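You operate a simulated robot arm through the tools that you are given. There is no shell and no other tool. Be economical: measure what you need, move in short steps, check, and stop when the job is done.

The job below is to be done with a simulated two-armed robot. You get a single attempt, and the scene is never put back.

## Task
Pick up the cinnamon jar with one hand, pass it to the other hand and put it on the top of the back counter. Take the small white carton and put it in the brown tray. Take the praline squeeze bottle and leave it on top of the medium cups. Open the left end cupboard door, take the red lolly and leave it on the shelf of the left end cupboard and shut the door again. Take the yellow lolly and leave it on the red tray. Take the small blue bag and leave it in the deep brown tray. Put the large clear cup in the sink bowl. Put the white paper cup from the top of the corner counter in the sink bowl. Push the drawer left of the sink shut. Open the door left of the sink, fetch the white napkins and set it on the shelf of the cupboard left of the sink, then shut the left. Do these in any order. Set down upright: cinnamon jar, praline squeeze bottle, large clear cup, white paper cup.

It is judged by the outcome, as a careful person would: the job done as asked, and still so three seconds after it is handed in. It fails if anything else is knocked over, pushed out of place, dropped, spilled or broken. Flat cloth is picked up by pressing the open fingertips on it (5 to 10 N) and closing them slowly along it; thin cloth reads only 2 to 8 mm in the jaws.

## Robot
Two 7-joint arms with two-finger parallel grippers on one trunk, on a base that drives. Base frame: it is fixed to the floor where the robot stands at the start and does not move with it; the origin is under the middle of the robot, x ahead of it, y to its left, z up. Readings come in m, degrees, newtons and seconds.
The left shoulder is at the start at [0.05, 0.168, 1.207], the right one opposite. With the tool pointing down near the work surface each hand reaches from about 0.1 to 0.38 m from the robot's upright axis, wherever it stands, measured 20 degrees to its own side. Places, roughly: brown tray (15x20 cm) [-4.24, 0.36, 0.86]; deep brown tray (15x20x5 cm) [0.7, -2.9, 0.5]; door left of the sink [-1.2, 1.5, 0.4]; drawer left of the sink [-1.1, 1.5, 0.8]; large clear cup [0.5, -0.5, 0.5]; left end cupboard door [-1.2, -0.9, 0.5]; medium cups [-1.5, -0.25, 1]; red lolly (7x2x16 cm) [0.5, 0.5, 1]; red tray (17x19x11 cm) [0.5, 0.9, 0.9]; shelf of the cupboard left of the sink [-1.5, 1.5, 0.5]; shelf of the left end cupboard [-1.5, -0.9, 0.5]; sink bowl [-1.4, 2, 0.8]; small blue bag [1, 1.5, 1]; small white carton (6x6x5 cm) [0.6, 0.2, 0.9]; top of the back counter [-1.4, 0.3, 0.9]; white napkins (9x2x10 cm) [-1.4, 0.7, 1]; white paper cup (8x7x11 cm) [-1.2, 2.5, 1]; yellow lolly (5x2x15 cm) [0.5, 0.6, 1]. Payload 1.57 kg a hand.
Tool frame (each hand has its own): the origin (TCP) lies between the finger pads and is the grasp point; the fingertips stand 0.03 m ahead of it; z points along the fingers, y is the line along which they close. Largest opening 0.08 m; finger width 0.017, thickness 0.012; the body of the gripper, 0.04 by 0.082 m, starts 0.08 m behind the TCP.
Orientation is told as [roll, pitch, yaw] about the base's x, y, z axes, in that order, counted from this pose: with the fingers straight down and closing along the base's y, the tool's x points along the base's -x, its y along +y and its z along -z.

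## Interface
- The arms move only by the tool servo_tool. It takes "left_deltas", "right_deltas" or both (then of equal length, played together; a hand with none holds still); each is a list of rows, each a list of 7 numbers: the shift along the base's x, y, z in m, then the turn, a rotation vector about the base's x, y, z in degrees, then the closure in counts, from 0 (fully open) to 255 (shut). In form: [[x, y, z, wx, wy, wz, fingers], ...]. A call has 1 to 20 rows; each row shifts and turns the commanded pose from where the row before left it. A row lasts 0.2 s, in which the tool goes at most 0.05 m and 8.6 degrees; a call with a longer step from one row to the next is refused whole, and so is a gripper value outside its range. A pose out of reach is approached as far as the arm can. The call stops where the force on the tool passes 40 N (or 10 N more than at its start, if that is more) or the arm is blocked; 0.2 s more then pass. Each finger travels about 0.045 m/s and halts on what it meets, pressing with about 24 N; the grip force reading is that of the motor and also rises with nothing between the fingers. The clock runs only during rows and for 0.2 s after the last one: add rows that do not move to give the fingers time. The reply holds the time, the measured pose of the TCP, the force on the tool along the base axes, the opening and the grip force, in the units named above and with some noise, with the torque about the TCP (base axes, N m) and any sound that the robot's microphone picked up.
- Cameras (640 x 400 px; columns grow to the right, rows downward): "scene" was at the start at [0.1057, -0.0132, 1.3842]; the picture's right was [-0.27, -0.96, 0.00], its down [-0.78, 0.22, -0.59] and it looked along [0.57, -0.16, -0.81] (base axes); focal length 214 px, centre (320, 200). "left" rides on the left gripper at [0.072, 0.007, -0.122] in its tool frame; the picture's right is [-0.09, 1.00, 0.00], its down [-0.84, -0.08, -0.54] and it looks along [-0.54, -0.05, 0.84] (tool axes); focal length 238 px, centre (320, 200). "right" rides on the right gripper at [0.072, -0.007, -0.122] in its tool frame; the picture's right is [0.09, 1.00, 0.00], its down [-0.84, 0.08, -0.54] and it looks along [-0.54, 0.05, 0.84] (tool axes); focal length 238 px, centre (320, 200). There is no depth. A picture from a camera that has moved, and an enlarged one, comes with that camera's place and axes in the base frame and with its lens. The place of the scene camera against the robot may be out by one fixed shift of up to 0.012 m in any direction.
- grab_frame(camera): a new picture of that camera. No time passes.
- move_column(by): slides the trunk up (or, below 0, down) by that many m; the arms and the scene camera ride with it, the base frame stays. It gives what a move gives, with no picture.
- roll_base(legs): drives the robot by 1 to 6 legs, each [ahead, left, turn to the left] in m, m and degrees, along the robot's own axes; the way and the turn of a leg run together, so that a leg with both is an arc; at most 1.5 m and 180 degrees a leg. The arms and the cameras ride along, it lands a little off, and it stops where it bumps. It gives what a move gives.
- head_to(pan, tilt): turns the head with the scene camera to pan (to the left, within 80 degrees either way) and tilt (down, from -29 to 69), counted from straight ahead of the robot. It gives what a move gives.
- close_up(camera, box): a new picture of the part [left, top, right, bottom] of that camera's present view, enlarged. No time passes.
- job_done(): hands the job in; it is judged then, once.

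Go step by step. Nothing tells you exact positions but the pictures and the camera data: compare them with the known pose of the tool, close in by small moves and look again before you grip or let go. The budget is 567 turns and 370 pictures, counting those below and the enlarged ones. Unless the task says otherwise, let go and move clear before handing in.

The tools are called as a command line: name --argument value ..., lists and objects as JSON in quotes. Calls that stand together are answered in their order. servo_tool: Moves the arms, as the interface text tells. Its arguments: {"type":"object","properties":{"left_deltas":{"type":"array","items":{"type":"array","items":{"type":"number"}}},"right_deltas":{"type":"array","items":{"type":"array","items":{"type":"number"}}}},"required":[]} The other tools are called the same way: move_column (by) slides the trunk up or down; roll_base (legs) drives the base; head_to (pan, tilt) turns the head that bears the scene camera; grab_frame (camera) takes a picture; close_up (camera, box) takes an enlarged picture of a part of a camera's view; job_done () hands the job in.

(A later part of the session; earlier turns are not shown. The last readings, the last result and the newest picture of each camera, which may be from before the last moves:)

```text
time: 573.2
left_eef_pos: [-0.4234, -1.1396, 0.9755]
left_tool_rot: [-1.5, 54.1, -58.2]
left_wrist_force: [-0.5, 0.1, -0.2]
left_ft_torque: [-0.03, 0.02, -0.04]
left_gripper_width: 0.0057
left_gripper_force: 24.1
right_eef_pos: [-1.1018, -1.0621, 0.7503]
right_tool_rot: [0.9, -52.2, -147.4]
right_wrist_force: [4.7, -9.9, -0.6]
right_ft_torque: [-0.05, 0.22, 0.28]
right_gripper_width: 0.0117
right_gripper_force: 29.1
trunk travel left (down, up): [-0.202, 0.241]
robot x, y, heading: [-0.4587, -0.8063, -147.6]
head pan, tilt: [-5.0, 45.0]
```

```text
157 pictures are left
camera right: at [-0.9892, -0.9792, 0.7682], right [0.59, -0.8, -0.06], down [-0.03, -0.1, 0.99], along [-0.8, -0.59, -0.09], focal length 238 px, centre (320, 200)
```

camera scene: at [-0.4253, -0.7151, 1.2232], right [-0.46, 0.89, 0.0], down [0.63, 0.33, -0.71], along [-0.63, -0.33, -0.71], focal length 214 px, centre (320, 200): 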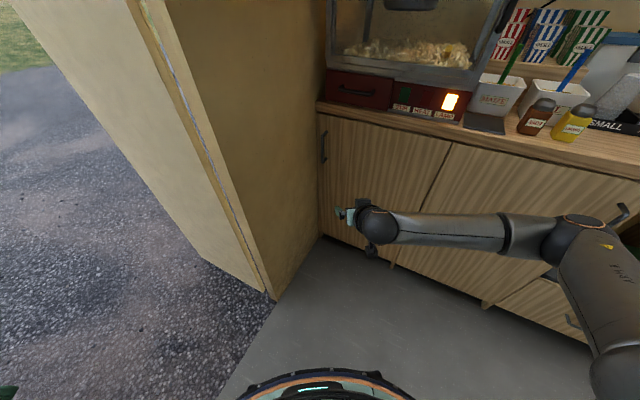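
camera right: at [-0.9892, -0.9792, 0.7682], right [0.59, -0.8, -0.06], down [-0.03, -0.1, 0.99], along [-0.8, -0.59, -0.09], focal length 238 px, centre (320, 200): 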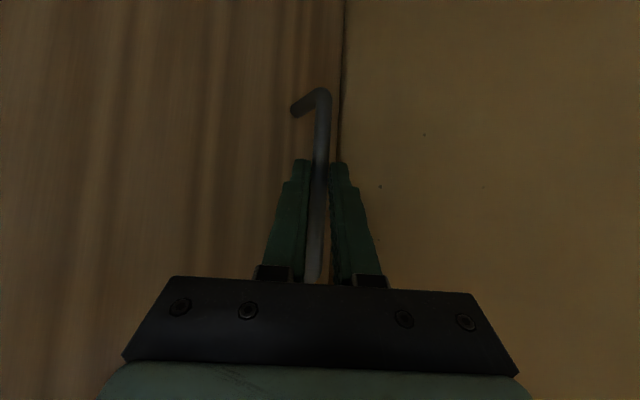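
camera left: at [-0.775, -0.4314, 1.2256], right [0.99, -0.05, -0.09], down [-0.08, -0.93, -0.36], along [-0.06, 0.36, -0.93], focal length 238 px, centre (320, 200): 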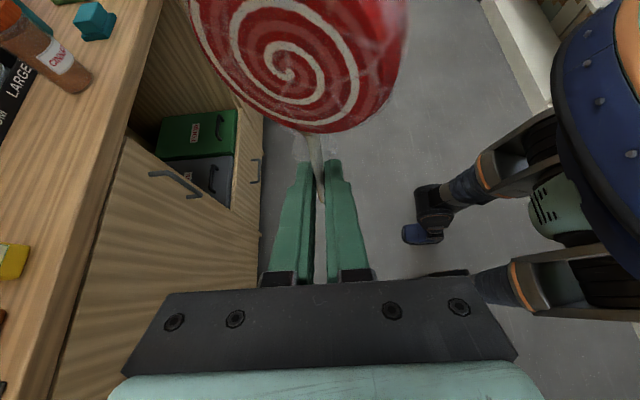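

Bar gripped. Pull the door along its arc using the base.

roll_base --legs '[[-0.077, 0.03, 0], [-0.081, 0.016, 0], [-0.083, 0.002, 0]]'

grab_frame --camera "scene"

```text
time: 575.6
left_eef_pos: [-0.1956, -1.0525, 0.9754]
left_tool_rot: [-1.5, 54.1, -58.3]
left_wrist_force: [0.6, -0.1, -0.2]
left_ft_torque: [-0.01, 0.0, -0.01]
left_gripper_width: 0.0056
left_gripper_force: 23.6
right_eef_pos: [-0.873, -0.974, 0.7495]
right_tool_rot: [1.0, -52.2, -147.4]
right_wrist_force: [9.6, -13.2, -2.4]
right_ft_torque: [0.05, -0.43, 0.33]
right_gripper_width: 0.0119
right_gripper_force: 29.2
trunk travel left (down, up): [-0.202, 0.241]
robot x, y, heading: [-0.2313, -0.7184, -147.9]
head pan, tilt: [-5.0, 45.0]
```

```text
156 pictures are left
camera scene: at [-0.3402, -0.7708, 1.2231], right [-0.46, 0.89, 0.0], down [0.63, 0.33, -0.71], along [-0.63, -0.32, -0.71], focal length 214 px, centre (320, 200)
```

scene: 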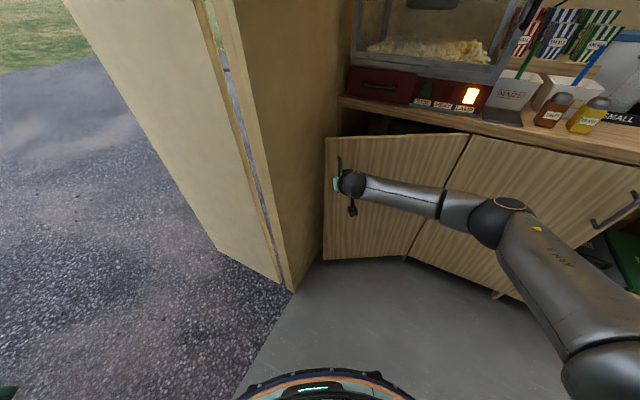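

Works smoothly. Continue the arc to ~50°+.

roll_base --legs '[[-0.082, -0.013, 0], [-0.078, -0.027, 0]]'

grab_frame --camera "scene"

```text
time: 577.3
left_eef_pos: [-0.0815, -0.9327, 0.975]
left_tool_rot: [-1.4, 53.9, -58.2]
left_wrist_force: [-0.1, -0.1, 0.2]
left_ft_torque: [-0.03, -0.02, 0.0]
left_gripper_width: 0.0055
left_gripper_force: 24.0
right_eef_pos: [-0.76, -0.8544, 0.7499]
right_tool_rot: [0.9, -52.2, -147.5]
right_wrist_force: [-1.6, 0.8, 1.0]
right_ft_torque: [0.0, -0.07, -0.09]
right_gripper_width: 0.0118
right_gripper_force: 29.2
trunk travel left (down, up): [-0.202, 0.241]
robot x, y, heading: [-0.1186, -0.5965, -148.1]
head pan, tilt: [-5.0, 45.0]
```

```text
155 pictures are left
camera scene: at [-0.2271, -0.6505, 1.2231], right [-0.46, 0.89, 0.0], down [0.63, 0.32, -0.71], along [-0.63, -0.32, -0.71], focal length 214 px, centre (320, 200)
```

scene: 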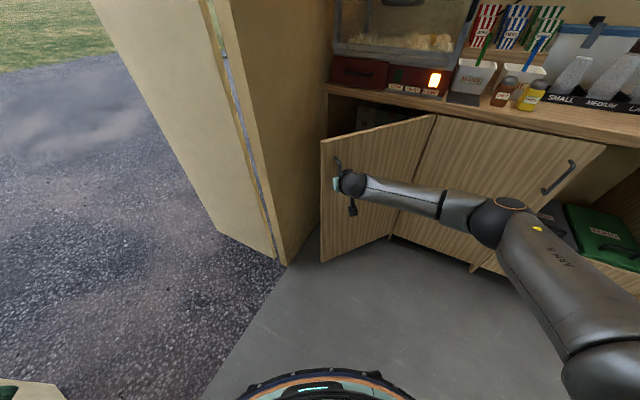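

roll_base --legs '[[-0.0725, -0.04, 0], [-0.0645, -0.052, 0], [-0.054, -0.062, 0]]'

grab_frame --camera "scene"

```text
time: 580.0
left_eef_pos: [-0.0018, -0.7004, 0.9758]
left_tool_rot: [-1.5, 54.0, -58.2]
left_wrist_force: [-0.5, -0.3, -0.9]
left_ft_torque: [-0.02, -0.02, 0.01]
left_gripper_width: 0.0057
left_gripper_force: 24.1
right_eef_pos: [-0.6802, -0.6235, 0.7504]
right_tool_rot: [0.9, -52.2, -147.4]
right_wrist_force: [0.9, -0.3, -0.3]
right_ft_torque: [-0.01, 0.02, 0.03]
right_gripper_width: 0.0
right_gripper_force: 21.7
trunk travel left (down, up): [-0.202, 0.241]
robot x, y, heading: [-0.035, -0.364, -147.6]
head pan, tilt: [-5.0, 45.0]
```

```text
154 pictures are left
camera scene: at [-0.1478, -0.4185, 1.2231], right [-0.46, 0.89, 0.0], down [0.63, 0.33, -0.71], along [-0.63, -0.33, -0.71], focal length 214 px, centre (320, 200)
```

scene: 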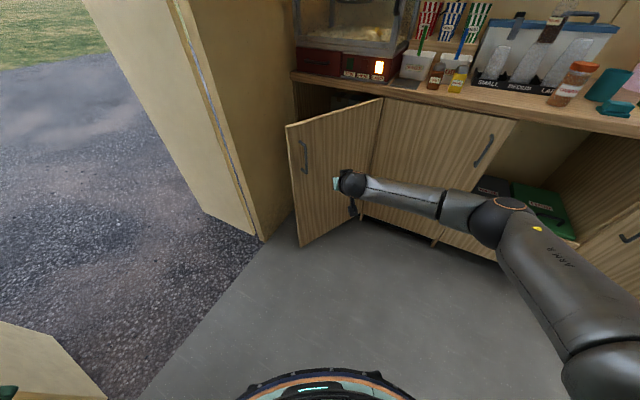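

The grip slipped off at ~60°. I'll square up and sweep the door further open with the closed right fist from its inner side.

roll_base --legs '[[0, 0, -32.5], [0, 0.5, 0]]'

servo_tool --right_deltas '[[0, -0.03, 0, 0, 0, 0, 255], [0, -0.03, 0, 0, 0, 0, 255], [0, -0.03, 0, 0, 0, 0, 255], [0, -0.03, 0, 0, 0, 0, 255], [0, 0, 0, 0, 0, 0, 255]]'

grab_frame --camera "scene"

grab_frame --camera "right"

```text
time: 586.4
left_eef_pos: [-0.1914, -1.1659, 0.9762]
left_tool_rot: [-1.5, 54.1, -91.0]
left_wrist_force: [0.7, 0.0, 0.0]
left_ft_torque: [0.01, 0.0, 0.0]
left_gripper_width: 0.0054
left_gripper_force: 23.9
right_eef_pos: [-0.7188, -0.7334, 0.7508]
right_tool_rot: [1.1, -52.2, 179.9]
right_wrist_force: [0.5, -0.3, -0.3]
right_ft_torque: [0.02, 0.0, 0.0]
right_gripper_width: 0.0
right_gripper_force: 21.3
trunk travel left (down, up): [-0.202, 0.241]
robot x, y, heading: [-0.0382, -0.8656, 179.7]
head pan, tilt: [-5.0, 45.0]
```

```text
time: 587.6
left_eef_pos: [-0.1903, -1.1674, 0.9755]
left_tool_rot: [-1.5, 54.0, -91.0]
left_wrist_force: [-0.5, -0.4, -0.4]
left_ft_torque: [0.0, 0.01, 0.02]
left_gripper_width: 0.0054
left_gripper_force: 23.6
right_eef_pos: [-0.7182, -0.8533, 0.7503]
right_tool_rot: [1.0, -52.2, 179.8]
right_wrist_force: [0.3, 0.0, -0.4]
right_ft_torque: [0.01, -0.01, 0.03]
right_gripper_width: 0.0001
right_gripper_force: 21.0
trunk travel left (down, up): [-0.202, 0.241]
robot x, y, heading: [-0.038, -0.8683, 179.8]
head pan, tilt: [-5.0, 45.0]
```

```text
153 pictures are left
camera scene: at [-0.1645, -0.8518, 1.2231], right [0.09, 1.0, 0.0], down [0.7, -0.07, -0.71], along [-0.7, 0.07, -0.71], focal length 214 px, centre (320, 200)
```

scene: 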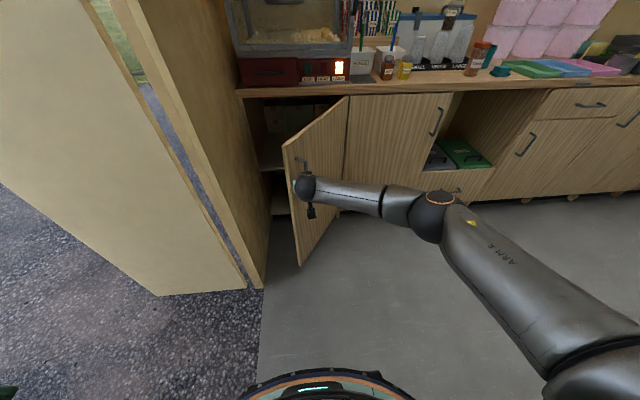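

```text
152 pictures are left
camera right: at [-0.5789, -0.8455, 0.7685], right [0.07, -1.0, -0.06], down [-0.08, -0.07, 0.99], along [-0.99, -0.06, -0.09], focal length 238 px, centre (320, 200)
```

right: 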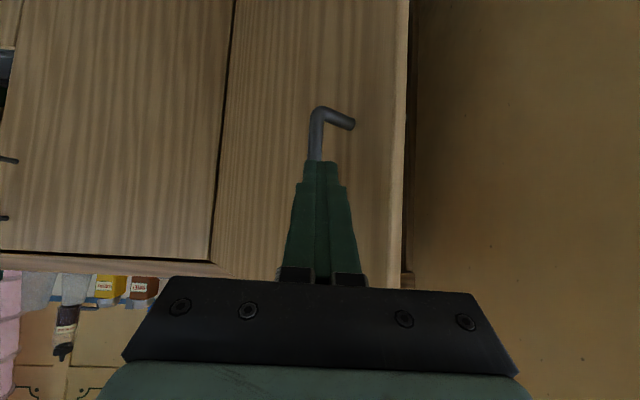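

servo_tool --right_deltas '[[0.03, -0.01, 0, 0, 0, 0, 255], [0.03, -0.02, 0, 0, 0, 0, 255], [0.03, -0.02, 0, 0, 0, 0, 255], [0.03, -0.02, 0, 0, 0, 0, 255], [0.02, -0.02, 0, 0, 0, 0, 255], [0, 0, 0, 0, 0, 0, 255]]'

roll_base --legs '[[0.12, 0, 0], [0, 0.08, 0]]'

grab_frame --camera "right"

```text
time: 589.0
left_eef_pos: [-0.1911, -1.1649, 0.9756]
left_tool_rot: [-1.6, 54.0, -91.0]
left_wrist_force: [-0.6, -0.4, -0.3]
left_ft_torque: [0.02, 0.04, -0.01]
left_gripper_width: 0.0058
left_gripper_force: 23.3
right_eef_pos: [-0.5793, -0.9427, 0.7515]
right_tool_rot: [0.8, -52.2, 179.8]
right_wrist_force: [-0.6, 0.4, 0.4]
right_ft_torque: [0.01, 0.01, 0.0]
right_gripper_width: 0.0002
right_gripper_force: 21.1
trunk travel left (down, up): [-0.202, 0.241]
robot x, y, heading: [-0.041, -0.8657, 179.5]
head pan, tilt: [-5.0, 45.0]
```

```text
time: 591.2
left_eef_pos: [-0.3097, -1.2456, 0.9749]
left_tool_rot: [-1.6, 54.0, -91.1]
left_wrist_force: [-0.4, -0.4, -0.3]
left_ft_torque: [0.0, 0.02, 0.01]
left_gripper_width: 0.0054
left_gripper_force: 23.9
right_eef_pos: [-0.6992, -1.0213, 0.7495]
right_tool_rot: [1.0, -52.3, 179.8]
right_wrist_force: [0.0, -0.2, 0.0]
right_ft_torque: [0.02, -0.02, -0.02]
right_gripper_width: 0.0
right_gripper_force: 21.1
trunk travel left (down, up): [-0.202, 0.241]
robot x, y, heading: [-0.1594, -0.9435, 179.5]
head pan, tilt: [-5.0, 45.0]
```

```text
151 pictures are left
camera right: at [-0.5593, -1.0132, 0.7679], right [0.07, -1.0, -0.06], down [-0.08, -0.07, 0.99], along [-0.99, -0.06, -0.09], focal length 238 px, centre (320, 200)
```

right: 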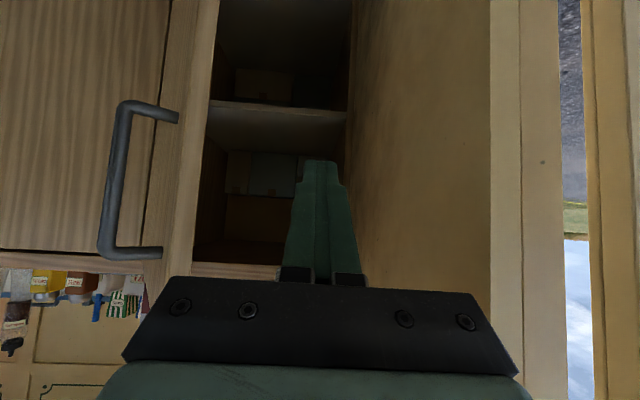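

Fist fits between the door edge and wall. Drive in and sweep right to open the door fully.

roll_base --legs '[[0.15, 0, 0], [0, -0.25, 0]]'

grab_frame --camera "scene"

```text
time: 594.5
left_eef_pos: [-0.4566, -1.0492, 0.9753]
left_tool_rot: [-1.5, 54.0, -90.9]
left_wrist_force: [0.0, 0.0, -0.4]
left_ft_torque: [0.01, 0.02, 0.01]
left_gripper_width: 0.0056
left_gripper_force: 24.3
right_eef_pos: [-0.8301, -0.8427, 0.7512]
right_tool_rot: [2.1, -51.6, -178.5]
right_wrist_force: [0.2, 0.1, -0.5]
right_ft_torque: [0.01, -0.03, 0.0]
right_gripper_width: 0.0001
right_gripper_force: 20.9
trunk travel left (down, up): [-0.202, 0.241]
robot x, y, heading: [-0.3067, -0.7466, 179.7]
head pan, tilt: [-5.0, 45.0]
stopped in leg 2: the robot was blocked; the commanded pose is now the measured one
```

```text
150 pictures are left
camera scene: at [-0.4304, -0.7337, 1.2233], right [0.09, 1.0, 0.0], down [0.7, -0.06, -0.71], along [-0.7, 0.06, -0.71], focal length 214 px, centre (320, 200)
```

scene: 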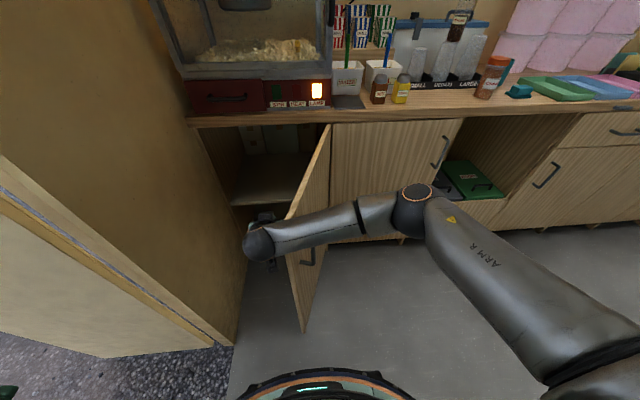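

The forearm is riding on the door edge. Back up so only the fist touches near the door tip, then sweep again.

roll_base --legs '[[0, 0.04, 0], [-0.1, 0, 0], [0, -0.2, 0]]'

grab_frame --camera "scene"

```text
time: 597.5
left_eef_pos: [-0.3559, -0.9849, 0.975]
left_tool_rot: [-1.3, 54.0, -90.5]
left_wrist_force: [0.5, -0.8, -0.2]
left_ft_torque: [0.01, 0.02, 0.01]
left_gripper_width: 0.0054
left_gripper_force: 23.6
right_eef_pos: [-0.7194, -0.7891, 0.7467]
right_tool_rot: [2.5, -50.8, -177.2]
right_wrist_force: [1.3, -0.4, 0.6]
right_ft_torque: [0.02, 0.13, -0.04]
right_gripper_width: 0.0002
right_gripper_force: 21.5
trunk travel left (down, up): [-0.202, 0.241]
robot x, y, heading: [-0.2068, -0.6827, 179.8]
head pan, tilt: [-5.0, 45.0]
stopped in leg 3: the robot was blocked; the commanded pose is now the measured one
```

```text
149 pictures are left
camera scene: at [-0.331, -0.6702, 1.223], right [0.09, 1.0, 0.0], down [0.7, -0.06, -0.71], along [-0.7, 0.06, -0.71], focal length 214 px, centre (320, 200)
```

scene: 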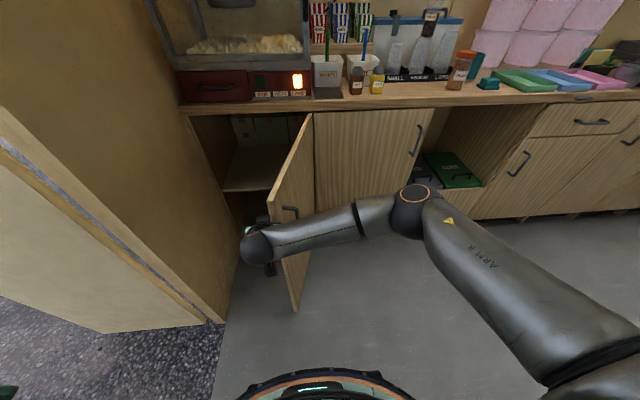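

Only the forearm is touching. Better: hook the door from above with fingers pointing down inside its top edge. Move off, raise, and set the right hand vertical.

roll_base --legs '[[0, 0.1, 0]]'

move_column --by 0.2

servo_tool --right_deltas '[[0, 0, 0, 0, -7.5, 0, 255], [0, 0, 0, 0, -7.5, 0, 255], [0, 0, 0, 0, -7.5, 0, 255], [0, 0, 0, 0, -7.5, 0, 255], [0, 0, 0, 0, -7.5, 0, 255], [0, 0, 0, 0, -7.5, 0, 255], [0, 0, 0, -2, -6, 0, 255], [0, 0, 0, 0, 0, 0, 255]]'

grab_frame --camera "right"

grab_frame --camera "scene"

```text
time: 599.0
left_eef_pos: [-0.3554, -1.0846, 0.9762]
left_tool_rot: [-1.4, 54.0, -90.7]
left_wrist_force: [0.5, -0.2, 0.3]
left_ft_torque: [-0.01, -0.01, 0.01]
left_gripper_width: 0.0055
left_gripper_force: 24.1
right_eef_pos: [-0.7216, -0.8875, 0.7472]
right_tool_rot: [2.5, -50.8, -177.3]
right_wrist_force: [0.0, 0.3, 0.7]
right_ft_torque: [0.03, 0.01, 0.01]
right_gripper_width: 0.0
right_gripper_force: 21.1
trunk travel left (down, up): [-0.202, 0.241]
robot x, y, heading: [-0.2086, -0.7817, 180.0]
head pan, tilt: [-5.0, 45.0]
```

```text
time: 601.2
left_eef_pos: [-0.356, -1.0857, 1.1754]
left_tool_rot: [-1.3, 53.9, -90.5]
left_wrist_force: [0.2, 0.0, 0.3]
left_ft_torque: [0.02, -0.01, -0.03]
left_gripper_width: 0.0054
left_gripper_force: 24.2
right_eef_pos: [-0.7217, -0.8884, 0.9462]
right_tool_rot: [2.5, -50.8, -177.3]
right_wrist_force: [0.5, -0.2, 0.5]
right_ft_torque: [-0.01, -0.01, 0.04]
right_gripper_width: 0.0
right_gripper_force: 21.8
trunk travel left (down, up): [-0.402, 0.041]
robot x, y, heading: [-0.2062, -0.7825, 180.0]
head pan, tilt: [-5.0, 45.0]
```

```text
time: 603.0
left_eef_pos: [-0.3555, -1.0836, 1.1747]
left_tool_rot: [-1.4, 53.9, -90.6]
left_wrist_force: [0.7, 0.8, -0.5]
left_ft_torque: [-0.05, -0.03, 0.01]
left_gripper_width: 0.0054
left_gripper_force: 23.9
right_eef_pos: [-0.7202, -0.8885, 0.947]
right_tool_rot: [6.7, 0.3, -178.4]
right_wrist_force: [-0.8, 0.0, 0.1]
right_ft_torque: [0.03, -0.02, 0.0]
right_gripper_width: 0.0
right_gripper_force: 21.0
trunk travel left (down, up): [-0.402, 0.041]
robot x, y, heading: [-0.2057, -0.7811, 180.2]
head pan, tilt: [-5.0, 45.0]
```

```text
148 pictures are left
camera right: at [-0.6509, -0.8659, 1.0678], right [0.12, -0.99, 0.12], down [-0.84, -0.04, 0.54], along [-0.53, -0.16, -0.83], focal length 238 px, centre (320, 200)
```

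right: 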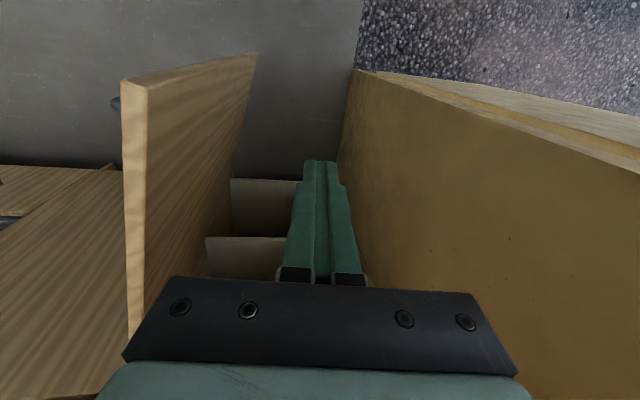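

```text
147 pictures are left
camera scene: at [-0.3312, -0.7696, 1.4231], right [0.09, 1.0, 0.0], down [0.7, -0.06, -0.71], along [-0.7, 0.06, -0.71], focal length 214 px, centre (320, 200)
```

scene: 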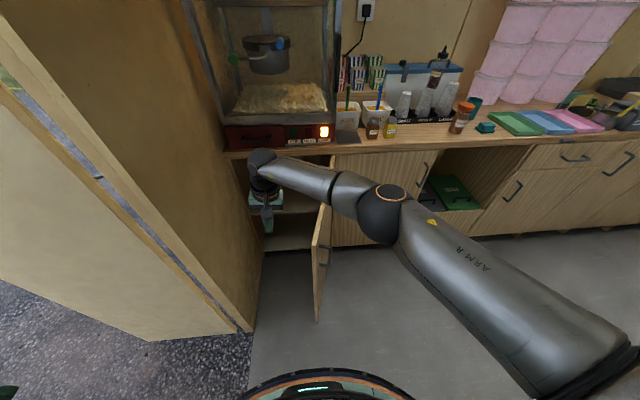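

servo_tool --right_deltas '[[-0.015, 0, -0.02, 6.5, 0, 0, 255], [-0.015, 0, -0.03, 0, 0, 0, 255], [0, 0, -0.03, 0, 0, 0, 255], [0, 0, -0.03, 0, 0, 0, 255], [0, 0, -0.005, 0, 0, 0, 255], [0, 0, 0, 0, 0, 0, 255]]'

roll_base --legs '[[0, -0.25, 0]]'

grab_frame --camera "right"

grab_frame --camera "scene"

```text
time: 604.4
left_eef_pos: [-0.3562, -1.0835, 1.1759]
left_tool_rot: [-1.4, 53.9, -90.7]
left_wrist_force: [0.1, 1.0, -0.1]
left_ft_torque: [-0.01, 0.03, 0.01]
left_gripper_width: 0.0054
left_gripper_force: 24.0
right_eef_pos: [-0.7157, -0.8652, 0.853]
right_tool_rot: [3.4, 0.2, -178.3]
right_wrist_force: [-0.8, 0.4, 0.5]
right_ft_torque: [-0.02, 0.0, -0.02]
right_gripper_width: 0.0001
right_gripper_force: 21.2
right hand out of reach, approached as far as the arm can: row 1, 2, 3, 4
trunk travel left (down, up): [-0.402, 0.041]
robot x, y, heading: [-0.2078, -0.7803, 179.9]
head pan, tilt: [-5.0, 45.0]
```

```text
time: 607.2
left_eef_pos: [-0.3555, -0.8337, 1.1752]
left_tool_rot: [-1.5, 53.8, -90.5]
left_wrist_force: [0.8, -0.3, -0.1]
left_ft_torque: [0.0, 0.03, -0.03]
left_gripper_width: 0.0053
left_gripper_force: 24.2
right_eef_pos: [-0.7153, -0.6164, 0.853]
right_tool_rot: [3.4, 0.1, -178.4]
right_wrist_force: [-0.1, -0.5, 0.0]
right_ft_torque: [0.02, -0.03, 0.0]
right_gripper_width: 0.0
right_gripper_force: 21.7
trunk travel left (down, up): [-0.402, 0.041]
robot x, y, heading: [-0.2021, -0.534, 180.1]
head pan, tilt: [-5.0, 45.0]
```

```text
146 pictures are left
camera right: at [-0.6445, -0.6017, 0.975], right [0.12, -0.99, 0.06], down [-0.84, -0.07, 0.54], along [-0.53, -0.11, -0.84], focal length 238 px, centre (320, 200)
```

right: 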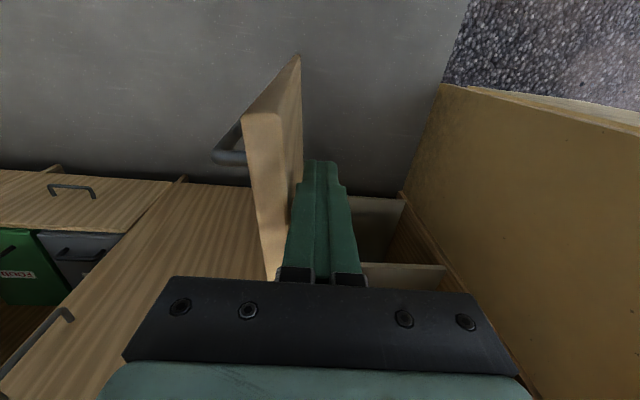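

```text
145 pictures are left
camera scene: at [-0.3309, -0.5193, 1.4231], right [0.09, 1.0, 0.0], down [0.7, -0.06, -0.71], along [-0.7, 0.06, -0.71], focal length 214 px, centre (320, 200)
```

scene: 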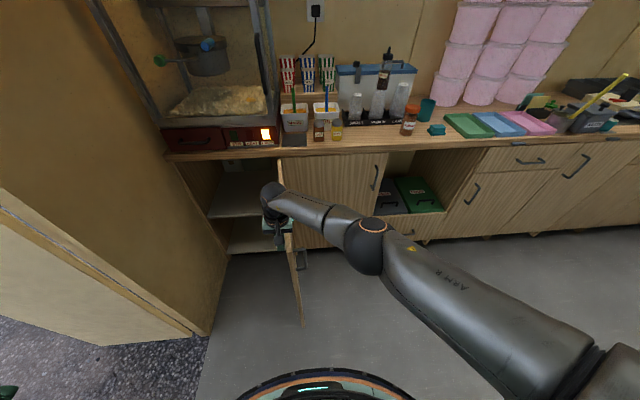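

Works. Keep sweeping.

roll_base --legs '[[0, -0.28, 0]]'

grab_frame --camera "scene"

```text
time: 608.8
left_eef_pos: [-0.3541, -0.7486, 1.1772]
left_tool_rot: [-1.3, 53.9, -90.4]
left_wrist_force: [-0.4, 0.8, -0.9]
left_ft_torque: [-0.01, 0.02, -0.01]
left_gripper_width: 0.0053
left_gripper_force: 24.1
right_eef_pos: [-0.7099, -0.548, 0.8562]
right_tool_rot: [5.2, -0.1, -177.1]
right_wrist_force: [0.1, -0.3, 0.2]
right_ft_torque: [0.02, 0.01, 0.01]
right_gripper_width: 0.0
right_gripper_force: 21.3
trunk travel left (down, up): [-0.402, 0.041]
robot x, y, heading: [-0.2048, -0.4454, -180.3]
head pan, tilt: [-5.0, 45.0]
stopped in leg 1: the force on the tool passed its limit at 50 N (the readings are from after the stop); the commanded pose is now the measured one
```

```text
144 pictures are left
camera scene: at [-0.3309, -0.4334, 1.4231], right [0.09, 1.0, 0.0], down [0.7, -0.06, -0.71], along [-0.7, 0.06, -0.71], focal length 214 px, centre (320, 200)
```

scene: 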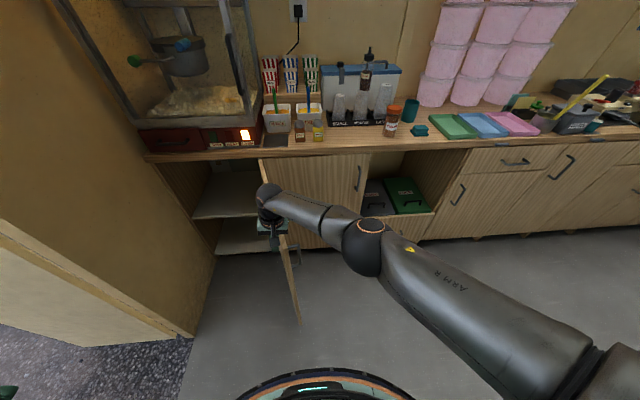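

The door is now ~95° open (its limit). Raise the right hand out and bring the left hand with the lolly to the front for the hand-back.

servo_tool --right_deltas '[[0, -0.01, 0.04, 0, 0, 0, 255], [0, 0, 0.045, 0, 0, 0, 200], [0, 0, 0.045, 0, 0, 0, 100], [0, 0.01, 0.045, 0, 0, 0, 0], [0, 0.02, 0.045, 0, 0, 0, 0], [0, 0.03, 0.04, 0, 0, 0, 0], [0, 0.04, 0.03, 3, 0, 0, 0], [0, 0.04, 0.03, 2, 0, 0, 0], [0, 0.04, 0.03, 0, 0, 0, 0], [0, 0.04, 0.03, 0, 0, -8.2, 0], [0, 0.03, 0.02, 0, 0, -8.2, 0], [0, 0, 0.02, 0, 0, -8.2, 0], [0, 0, 0, 0, 0, -8.2, 0], [0, 0, 0, 0, 0, -8.2, 0], [0, 0, 0, 0, 0, -8.2, 0], [0, 0, 0, 0, 0, -8.2, 0], [0, 0, 0, 0, 0, -8.2, 0], [0, 0, 0, 0, 0, -8.2, 0], [0, 0, 0, 0, 0, -8.2, 0], [0, 0, 0, 0, 0, -8.2, 0]]' --left_deltas '[[0, 0, 0, 0, 0, 0, 255], [0, 0, 0, 0, 0, 0, 255], [0, 0, 0, 0, 0, 0, 255], [0, 0, 0, 0, 0, 0, 255], [0, 0, 0, 0, 0, 0, 255], [0, 0, 0, 0, 0, 0, 255], [0, 0, 0, 0, 0, 0, 255], [0, 0, 0, 0, 0, 0, 255], [0, 0, 0, 0, 0, 0, 255], [-0.04, 0.01, 0, 0, 0, 0, 255], [-0.04, 0.01, 0, 0, 0, 0, 255], [-0.04, 0.02, 0, 0, 0, 0, 255], [-0.04, 0.03, 0, 0, 0, 0, 255], [-0.03, 0.03, -0.01, 0, 0, 0, 255], [-0.03, 0.03, -0.01, 0, 0, 0, 255], [-0.02, 0.03, -0.01, 0, 0, 0, 255], [-0.02, 0.03, -0.01, 0, 0, 0, 255], [0, 0.03, -0.01, 0, 0, 0, 255], [0, 0, 0, 0, 0, 0, 255], [0, 0, 0, 0, 0, 0, 255]]'

grab_frame --camera "left"

grab_frame --camera "right"

```text
time: 613.0
left_eef_pos: [-0.6148, -0.5274, 1.1254]
left_tool_rot: [-1.4, 54.0, -90.5]
left_wrist_force: [0.5, 0.7, 0.3]
left_ft_torque: [-0.02, 0.02, 0.01]
left_gripper_width: 0.0055
left_gripper_force: 24.1
right_eef_pos: [-0.7103, -0.3062, 1.2752]
right_tool_rot: [0.2, 0.1, 92.4]
right_wrist_force: [0.2, -0.8, 0.0]
right_ft_torque: [0.01, 0.01, 0.0]
right_gripper_width: 0.0796
right_gripper_force: 0.1
trunk travel left (down, up): [-0.402, 0.041]
robot x, y, heading: [-0.2067, -0.4484, -180.0]
head pan, tilt: [-5.0, 45.0]
```

```text
143 pictures are left
camera left: at [-0.606, -0.5833, 1.2562], right [1.0, -0.04, -0.09], down [-0.07, -0.93, -0.36], along [-0.07, 0.36, -0.93], focal length 238 px, centre (320, 200)
```

left: 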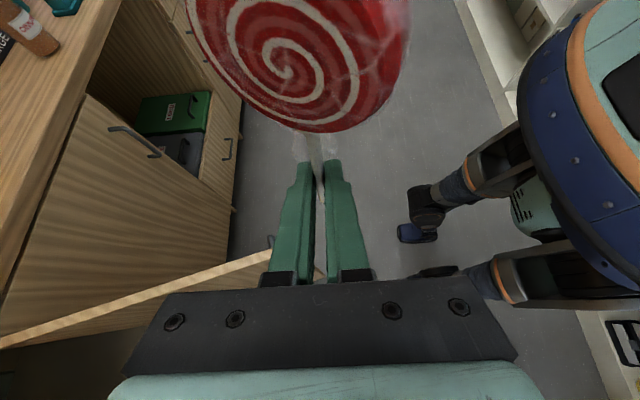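

```text
142 pictures are left
camera right: at [-0.7004, -0.3784, 1.3984], right [-0.99, -0.13, 0.0], down [-0.11, 0.83, 0.54], along [-0.08, 0.54, -0.84], focal length 238 px, centre (320, 200)
```

right: 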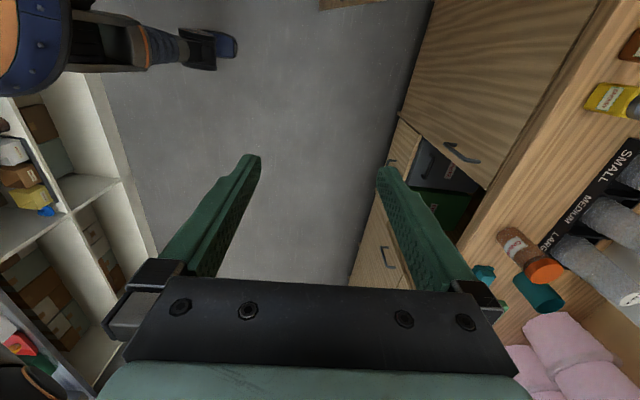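

Move the right hand above the lolly head, then down.

servo_tool --right_deltas '[[0.02, -0.02, 0.02, 0, 0, -2, 0], [0.02, -0.03, 0.02, 0, 0, 0, 0], [0.02, -0.035, 0, 0, 0, 0, 0], [0.02, -0.035, 0, 0, 0, 0, 0], [0.017, -0.035, 0, 0, 0, 0, 0], [0, -0.03, 0, 0, 0, 0, 0], [0, -0.03, 0, 0, 0, 0, 0], [0, 0, 0, 0, 0, 0, 0]]'

grab_frame --camera "right"

grab_frame --camera "scene"

```text
time: 614.8
left_eef_pos: [-0.6145, -0.5267, 1.1252]
left_tool_rot: [-1.2, 54.0, -90.5]
left_wrist_force: [-0.1, -0.2, -1.0]
left_ft_torque: [-0.01, -0.05, -0.01]
left_gripper_width: 0.0056
left_gripper_force: 24.6
right_eef_pos: [-0.6129, -0.5207, 1.3158]
right_tool_rot: [0.2, 0.2, 90.7]
right_wrist_force: [-0.4, 0.0, -0.9]
right_ft_torque: [0.0, -0.01, 0.0]
right_gripper_width: 0.0802
right_gripper_force: 0.0
trunk travel left (down, up): [-0.402, 0.041]
robot x, y, heading: [-0.2069, -0.4458, -179.7]
head pan, tilt: [-5.0, 45.0]
```

```text
141 pictures are left
camera right: at [-0.6062, -0.5933, 1.4385], right [-0.99, -0.1, 0.0], down [-0.08, 0.84, 0.54], along [-0.06, 0.54, -0.84], focal length 238 px, centre (320, 200)
```

right: 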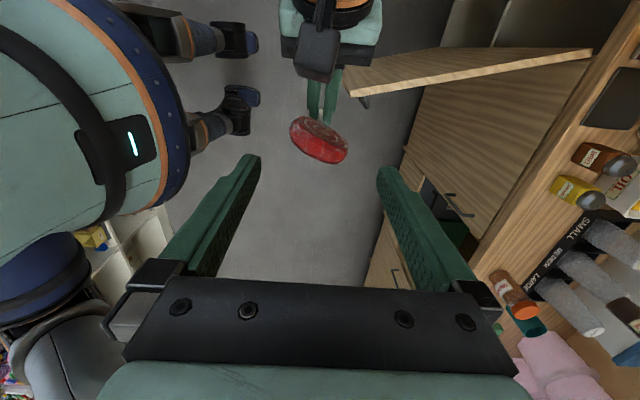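

```text
140 pictures are left
camera scene: at [-0.331, -0.4326, 1.4231], right [0.09, 1.0, 0.0], down [0.7, -0.06, -0.71], along [-0.7, 0.06, -0.71], focal length 214 px, centre (320, 200)
```

scene: 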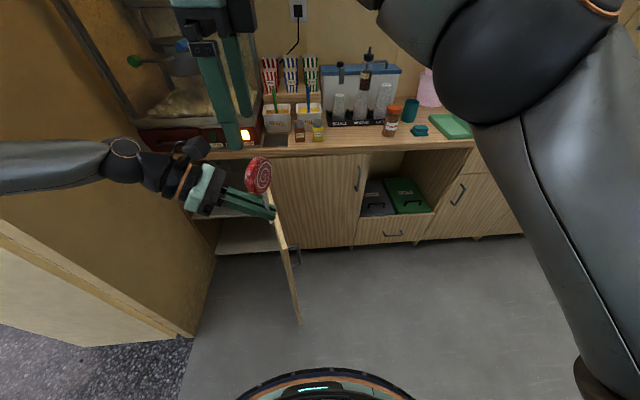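

The disc is rotated ~28°; match the hand's yaw and descend onto it.

servo_tool --right_deltas '[[0, 0, 0, 0, 0, -7, 0], [0, 0, 0, 0, 0, -7, 0], [0, 0, 0, 0, 0, -7, 0], [0, 0, 0, 0, 0, -7, 0], [0, 0, -0.03, 0, 0, 0, 0], [0, 0, -0.03, 0, 0, 0, 0], [0, 0, 0, 0, 0, 0, 0]]'

grab_frame --camera "right"

```text
time: 616.4
left_eef_pos: [-0.614, -0.5276, 1.1257]
left_tool_rot: [-1.3, 53.9, -90.5]
left_wrist_force: [-0.2, 0.1, -0.4]
left_ft_torque: [-0.04, 0.0, -0.01]
left_gripper_width: 0.0057
left_gripper_force: 24.1
right_eef_pos: [-0.6129, -0.5211, 1.2559]
right_tool_rot: [0.2, 0.1, 62.6]
right_wrist_force: [0.2, -0.3, 0.4]
right_ft_torque: [-0.04, -0.04, 0.0]
right_gripper_width: 0.0801
right_gripper_force: 0.1
trunk travel left (down, up): [-0.402, 0.041]
robot x, y, heading: [-0.203, -0.4496, -179.9]
head pan, tilt: [-5.0, 45.0]
```

```text
139 pictures are left
camera right: at [-0.6404, -0.5891, 1.3789], right [-0.93, 0.38, 0.0], down [0.32, 0.78, 0.54], along [0.2, 0.5, -0.84], focal length 238 px, centre (320, 200)
```

right: 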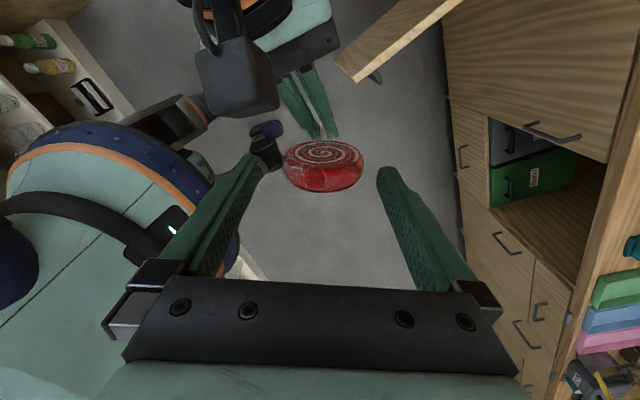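

servo_tool --right_deltas '[[0, 0, -0.02, 0, 0, 0, 0], [0, 0, -0.018, 0, 0, 0, 0], [0, 0, 0, 0, 0, 0, 0], [0, 0, 0, 0, 0, 0, 40], [0, 0, 0, 0, 0, 0, 80], [0, 0, 0, 0, 0, 0, 120], [0, 0, 0, 0, 0, 0, 140], [0, 0, 0, 0, 0, 0, 140]]'

grab_frame --camera "right"

```text
time: 618.2
left_eef_pos: [-0.6139, -0.5286, 1.1249]
left_tool_rot: [-1.3, 54.0, -90.5]
left_wrist_force: [8.0, -6.5, 0.6]
left_ft_torque: [0.51, 0.34, -0.12]
left_gripper_width: 0.0058
left_gripper_force: 23.9
right_eef_pos: [-0.6139, -0.521, 1.2184]
right_tool_rot: [0.2, 0.0, 62.5]
right_wrist_force: [-8.3, 6.8, -0.2]
right_ft_torque: [0.14, 0.46, 0.04]
right_gripper_width: 0.0605
right_gripper_force: 24.3
trunk travel left (down, up): [-0.402, 0.041]
robot x, y, heading: [-0.2029, -0.4461, -180.2]
head pan, tilt: [-5.0, 45.0]
```

```text
138 pictures are left
camera right: at [-0.641, -0.5887, 1.3409], right [-0.93, 0.38, 0.01], down [0.32, 0.78, 0.54], along [0.2, 0.5, -0.84], focal length 238 px, centre (320, 200)
```

right: 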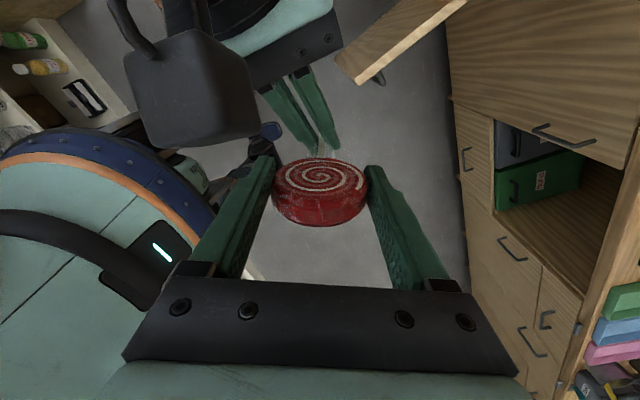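

Right has the lolly. Open the left, retreat it and tuck it back beside the robot.

servo_tool --left_deltas '[[0, 0, 0, 0, 0, 0, 180], [0, 0, 0, 0, 0, 0, 120], [0, 0, 0, 0, 0, 0, 90], [0, -0.03, 0.005, 0, 0, 0, 90], [0, -0.04, 0.01, 0, 0, 0, 90], [0, -0.04, 0.01, 0, 0, 0, 90], [0.02, -0.03, 0.01, 0, 0, 0, 90], [0.04, -0.02, 0.01, 0, 0, 0, 90], [0.04, -0.02, 0, 0, 0, 0, 90], [0.045, -0.01, 0, 0, 0, 0, 90], [0.045, -0.01, 0, 0, 0, 0, 90], [0.045, 0, 0, 0, 0, 0, 90], [0.045, 0, 0, 0, 0, 0, 90], [0.045, 0, 0, 0, 0, 0, 90], [0.045, 0, 0, 0, 0, 0, 90], [0.045, 0, 0, 0, 0, 0, 90], [0.04, 0, 0, 0, 0, 0, 90]]'

grab_frame --camera "right"

grab_frame --camera "scene"

```text
time: 621.2
left_eef_pos: [-0.2916, -0.7295, 1.1667]
left_tool_rot: [-3.1, 53.4, -90.7]
left_wrist_force: [-22.9, -5.9, -1.2]
left_ft_torque: [0.1, -0.24, -0.2]
left_gripper_width: 0.031
left_gripper_force: 0.1
left hand out of reach, approached as far as the arm can: row 15
right_eef_pos: [-0.6129, -0.5211, 1.22]
right_tool_rot: [0.2, 0.1, 62.6]
right_wrist_force: [0.3, 0.8, 0.0]
right_ft_torque: [0.0, -0.02, -0.02]
right_gripper_width: 0.0597
right_gripper_force: 23.8
trunk travel left (down, up): [-0.402, 0.041]
robot x, y, heading: [-0.2048, -0.4441, -180.1]
head pan, tilt: [-5.0, 45.0]
stopped in row 15 (left hand): the force on the tool passed its limit at 47 N (the readings are from after the stop); the commanded pose is now the measured one
```

```text
137 pictures are left
camera right: at [-0.64, -0.5889, 1.3411], right [-0.93, 0.38, 0.0], down [0.32, 0.78, 0.54], along [0.2, 0.5, -0.84], focal length 238 px, centre (320, 200)
```

right: 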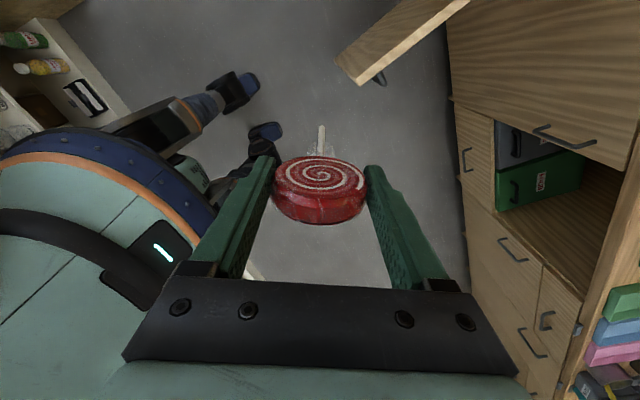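

```text
136 pictures are left
camera scene: at [-0.3304, -0.433, 1.4232], right [0.09, 1.0, 0.0], down [0.7, -0.06, -0.71], along [-0.7, 0.06, -0.71], focal length 214 px, centre (320, 200)
```

scene: 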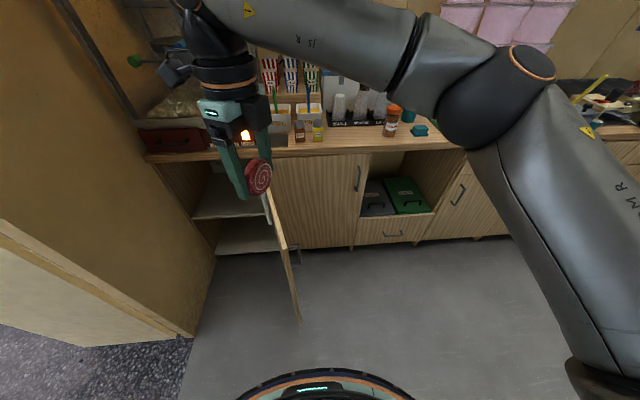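

Adjust the left hand off the body, re-orient the right hand (yaw to straight ahead), and move into the corridor between the door and the wall.

servo_tool --left_deltas '[[-0.02, -0.02, 0, 0, 0, 0, 90], [-0.01, -0.01, 0, 0, 0, 0, 90], [0, 0, 0, 0, 0, 0, 90], [0, 0, 0, 0, 0, 0, 90], [0, 0, 0, 0, 0, 0, 90], [0, 0, 0, 0, 0, 0, 90], [0, 0, 0, 0, 0, 0, 90], [0, 0, 0, 0, 0, 0, 90], [0, 0, 0, 0, 0, 0, 90], [0, 0, 0, 0, 0, 0, 90], [0, 0, 0, 0, 0, 0, 90], [0, 0, 0, 0, 0, 0, 90], [0, 0, 0, 0, 0, 0, 90], [0, 0, 0, 0, 0, 0, 90], [0, 0, 0, 0, 0, 0, 90]]' --right_deltas '[[0, 0.02, 0.01, 0, 0, 8, 140], [0, 0.02, 0.01, 0, 0, 8, 140], [0, 0.02, 0.01, 0, 0, 8, 140], [0, 0.02, 0, 0, 0, 8, 140], [0, 0.02, 0, 0, 0, 8, 140], [0, 0.01, 0, 0, 0, 8, 140], [0, 0.01, 0, 0, 0, 8, 140], [0, 0, 0, 0, 0, 8, 140], [0, 0, 0, 0, 0, 8, 140], [0, 0, 0, 0, 0, 8, 140], [0, 0, 0, 0, 0, 8, 140], [0, 0, 0, 0, 0, 8, 140], [0, 0, 0, 0, 0, 8, 140], [0, 0, 0, 0, 0, 8, 140], [0, 0, 0, 0, 0, 5, 140]]'

roll_base --legs '[[0, 0.415, 0], [0.2, 0, 0]]'

grab_frame --camera "scene"

```text
time: 624.4
left_eef_pos: [-0.3207, -0.7606, 1.1672]
left_tool_rot: [-2.8, 53.4, -91.0]
left_wrist_force: [0.0, -0.8, 0.2]
left_ft_torque: [-0.02, -0.03, -0.02]
left_gripper_width: 0.0519
left_gripper_force: 0.0
right_eef_pos: [-0.6141, -0.4031, 1.248]
right_tool_rot: [0.2, 0.1, 179.7]
right_wrist_force: [0.2, -0.3, 0.0]
right_ft_torque: [0.0, 0.0, 0.0]
right_gripper_width: 0.0595
right_gripper_force: 24.1
trunk travel left (down, up): [-0.402, 0.041]
robot x, y, heading: [-0.2059, -0.4493, -180.1]
head pan, tilt: [-5.0, 45.0]
```

```text
time: 629.8
left_eef_pos: [-0.5224, -1.1749, 1.1673]
left_tool_rot: [-2.7, 53.3, -91.0]
left_wrist_force: [0.3, 0.2, -0.5]
left_ft_torque: [0.03, -0.03, 0.01]
left_gripper_width: 0.0518
left_gripper_force: 0.0
right_eef_pos: [-0.814, -0.8158, 1.2485]
right_tool_rot: [0.3, 0.2, 179.6]
right_wrist_force: [-0.6, -0.8, -0.6]
right_ft_torque: [0.02, -0.03, 0.01]
right_gripper_width: 0.0595
right_gripper_force: 24.3
trunk travel left (down, up): [-0.402, 0.041]
robot x, y, heading: [-0.4051, -0.8598, -180.1]
head pan, tilt: [-5.0, 45.0]
```

```text
135 pictures are left
camera scene: at [-0.5326, -0.848, 1.423], right [0.09, 1.0, 0.0], down [0.7, -0.06, -0.71], along [-0.7, 0.06, -0.71], focal length 214 px, centre (320, 200)
```

scene: 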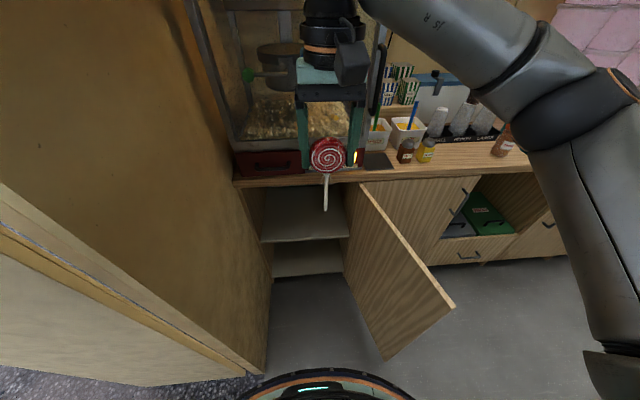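

servo_tool --left_deltas '[[0, -0.03, 0, 0, 0, 0, 90], [0.03, -0.02, 0, 0, 0, 0, 90], [0.04, 0, 0, 0, 0, 0, 90], [0.04, 0, 0, 0, 0, 0, 90], [0.03, 0, 0, 0, 0, 0, 90], [0, 0, 0, 0, 0, 0, 90]]'

roll_base --legs '[[0.2, 0, 0]]'

grab_frame --camera "scene"

```text
time: 631.2
left_eef_pos: [-0.4715, -1.1629, 1.1599]
left_tool_rot: [-2.8, 53.4, -91.0]
left_wrist_force: [-0.8, 0.5, 0.5]
left_ft_torque: [-0.02, 0.01, 0.03]
left_gripper_width: 0.0518
left_gripper_force: 0.1
left hand out of reach, approached as far as the arm can: row 2, 3, 4, 5
right_eef_pos: [-0.8153, -0.8172, 1.2483]
right_tool_rot: [0.2, 0.1, 179.5]
right_wrist_force: [0.2, -0.4, -0.7]
right_ft_torque: [0.03, 0.02, 0.04]
right_gripper_width: 0.0595
right_gripper_force: 23.5
trunk travel left (down, up): [-0.402, 0.041]
robot x, y, heading: [-0.404, -0.8602, -180.1]
head pan, tilt: [-5.0, 45.0]
```

```text
time: 632.8
left_eef_pos: [-0.6553, -1.163, 1.158]
left_tool_rot: [-1.8, 53.5, -90.7]
left_wrist_force: [-0.3, 1.3, -0.1]
left_ft_torque: [-0.03, 0.01, -0.02]
left_gripper_width: 0.0519
left_gripper_force: 0.1
right_eef_pos: [-1.0007, -0.8177, 1.2478]
right_tool_rot: [0.2, 0.1, 179.5]
right_wrist_force: [-0.4, -0.9, -0.6]
right_ft_torque: [0.01, 0.0, 0.03]
right_gripper_width: 0.0595
right_gripper_force: 24.5
trunk travel left (down, up): [-0.402, 0.041]
robot x, y, heading: [-0.5949, -0.8606, -180.1]
head pan, tilt: [-5.0, 45.0]
stopped in leg 1: the force on the tool passed its limit at 80 N (the readings are from after the stop); the commanded pose is now the measured one
```

```text
134 pictures are left
camera scene: at [-0.7192, -0.8485, 1.4231], right [0.08, 1.0, 0.0], down [0.7, -0.06, -0.71], along [-0.7, 0.06, -0.71], focal length 214 px, centre (320, 200)
```

scene: 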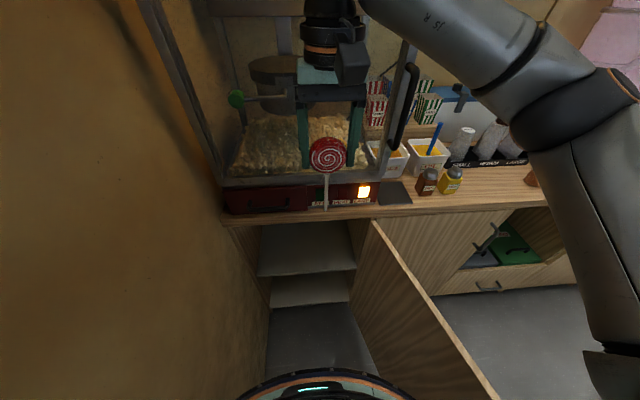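

The left hand grazed the wall end; x≈-0.595 should be near enough. Pitch the right hand and lower it in front of the cupboard.

roll_base --legs '[[-0.015, 0, 0]]'

servo_tool --right_deltas '[[0, 0, -0.03, 0, 7.5, 0, 140], [0, 0, -0.03, 0, 7.5, 0, 140], [0, 0, -0.03, 0, 7.5, 0, 140], [0, 0, -0.04, 0, 7.5, 0, 140], [0, 0, -0.04, 0, 7.5, 0, 140], [0, 0, -0.04, 0, 7.5, 0, 140], [0, 0, -0.04, 0, 0, 0, 140], [0, 0, 0, 0, 0, 0, 140]]'

move_column --by -0.2

grab_frame --camera "scene"

grab_frame --camera "right"

```text
time: 633.5
left_eef_pos: [-0.64, -1.1629, 1.1591]
left_tool_rot: [-2.0, 53.4, -90.7]
left_wrist_force: [0.4, 1.0, 0.1]
left_ft_torque: [-0.01, 0.01, 0.05]
left_gripper_width: 0.0517
left_gripper_force: 0.1
right_eef_pos: [-0.9864, -0.8169, 1.2477]
right_tool_rot: [0.1, 0.0, 179.5]
right_wrist_force: [1.0, -0.2, -0.2]
right_ft_torque: [0.0, 0.01, -0.01]
right_gripper_width: 0.0595
right_gripper_force: 24.1
trunk travel left (down, up): [-0.402, 0.041]
robot x, y, heading: [-0.5793, -0.8629, -180.0]
head pan, tilt: [-5.0, 45.0]
```

```text
time: 635.4
left_eef_pos: [-0.6406, -1.1634, 1.1598]
left_tool_rot: [-1.8, 53.4, -90.7]
left_wrist_force: [0.5, 0.2, 0.5]
left_ft_torque: [-0.01, 0.0, -0.01]
left_gripper_width: 0.0518
left_gripper_force: 0.1
right_eef_pos: [-0.9863, -0.8184, 0.9985]
right_tool_rot: [0.7, -45.0, 179.4]
right_wrist_force: [0.1, -0.1, 0.1]
right_ft_torque: [0.05, -0.04, 0.01]
right_gripper_width: 0.0594
right_gripper_force: 23.7
trunk travel left (down, up): [-0.402, 0.041]
robot x, y, heading: [-0.5812, -0.8636, -179.9]
head pan, tilt: [-5.0, 45.0]
```

```text
time: 637.5
left_eef_pos: [-0.6405, -1.1643, 0.9586]
left_tool_rot: [-1.8, 53.3, -90.7]
left_wrist_force: [0.3, -0.1, -0.2]
left_ft_torque: [0.0, 0.0, 0.0]
left_gripper_width: 0.0517
left_gripper_force: 0.0
right_eef_pos: [-0.9881, -0.8169, 0.7995]
right_tool_rot: [0.6, -44.9, 179.3]
right_wrist_force: [0.0, 0.7, -0.3]
right_ft_torque: [0.05, -0.03, 0.0]
right_gripper_width: 0.0593
right_gripper_force: 24.2
trunk travel left (down, up): [-0.202, 0.241]
robot x, y, heading: [-0.5805, -0.8657, -179.8]
head pan, tilt: [-5.0, 45.0]
```

```text
133 pictures are left
camera scene: at [-0.7046, -0.8484, 1.2232], right [0.09, 1.0, 0.0], down [0.7, -0.06, -0.71], along [-0.7, 0.06, -0.71], focal length 214 px, centre (320, 200)
```

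scene: 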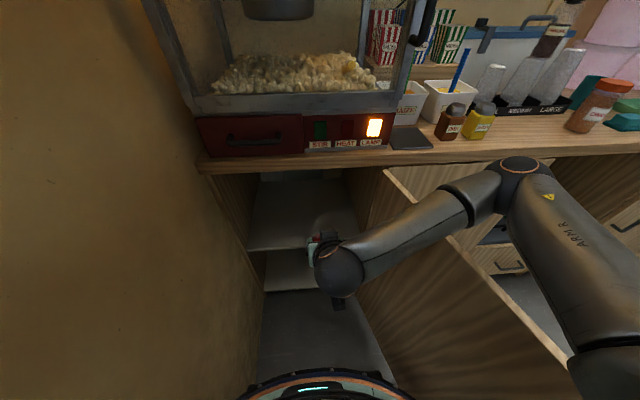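

```text
132 pictures are left
camera right: at [-0.8508, -0.8117, 0.8338], right [0.06, -1.0, -0.06], down [-0.21, -0.07, 0.97], along [-0.98, -0.05, -0.21], focal length 238 px, centre (320, 200)
```

right: 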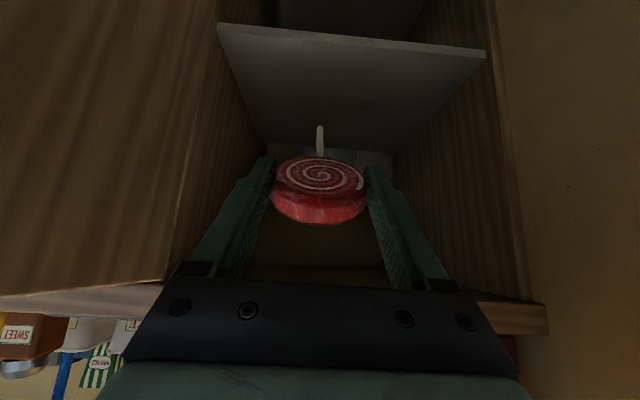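

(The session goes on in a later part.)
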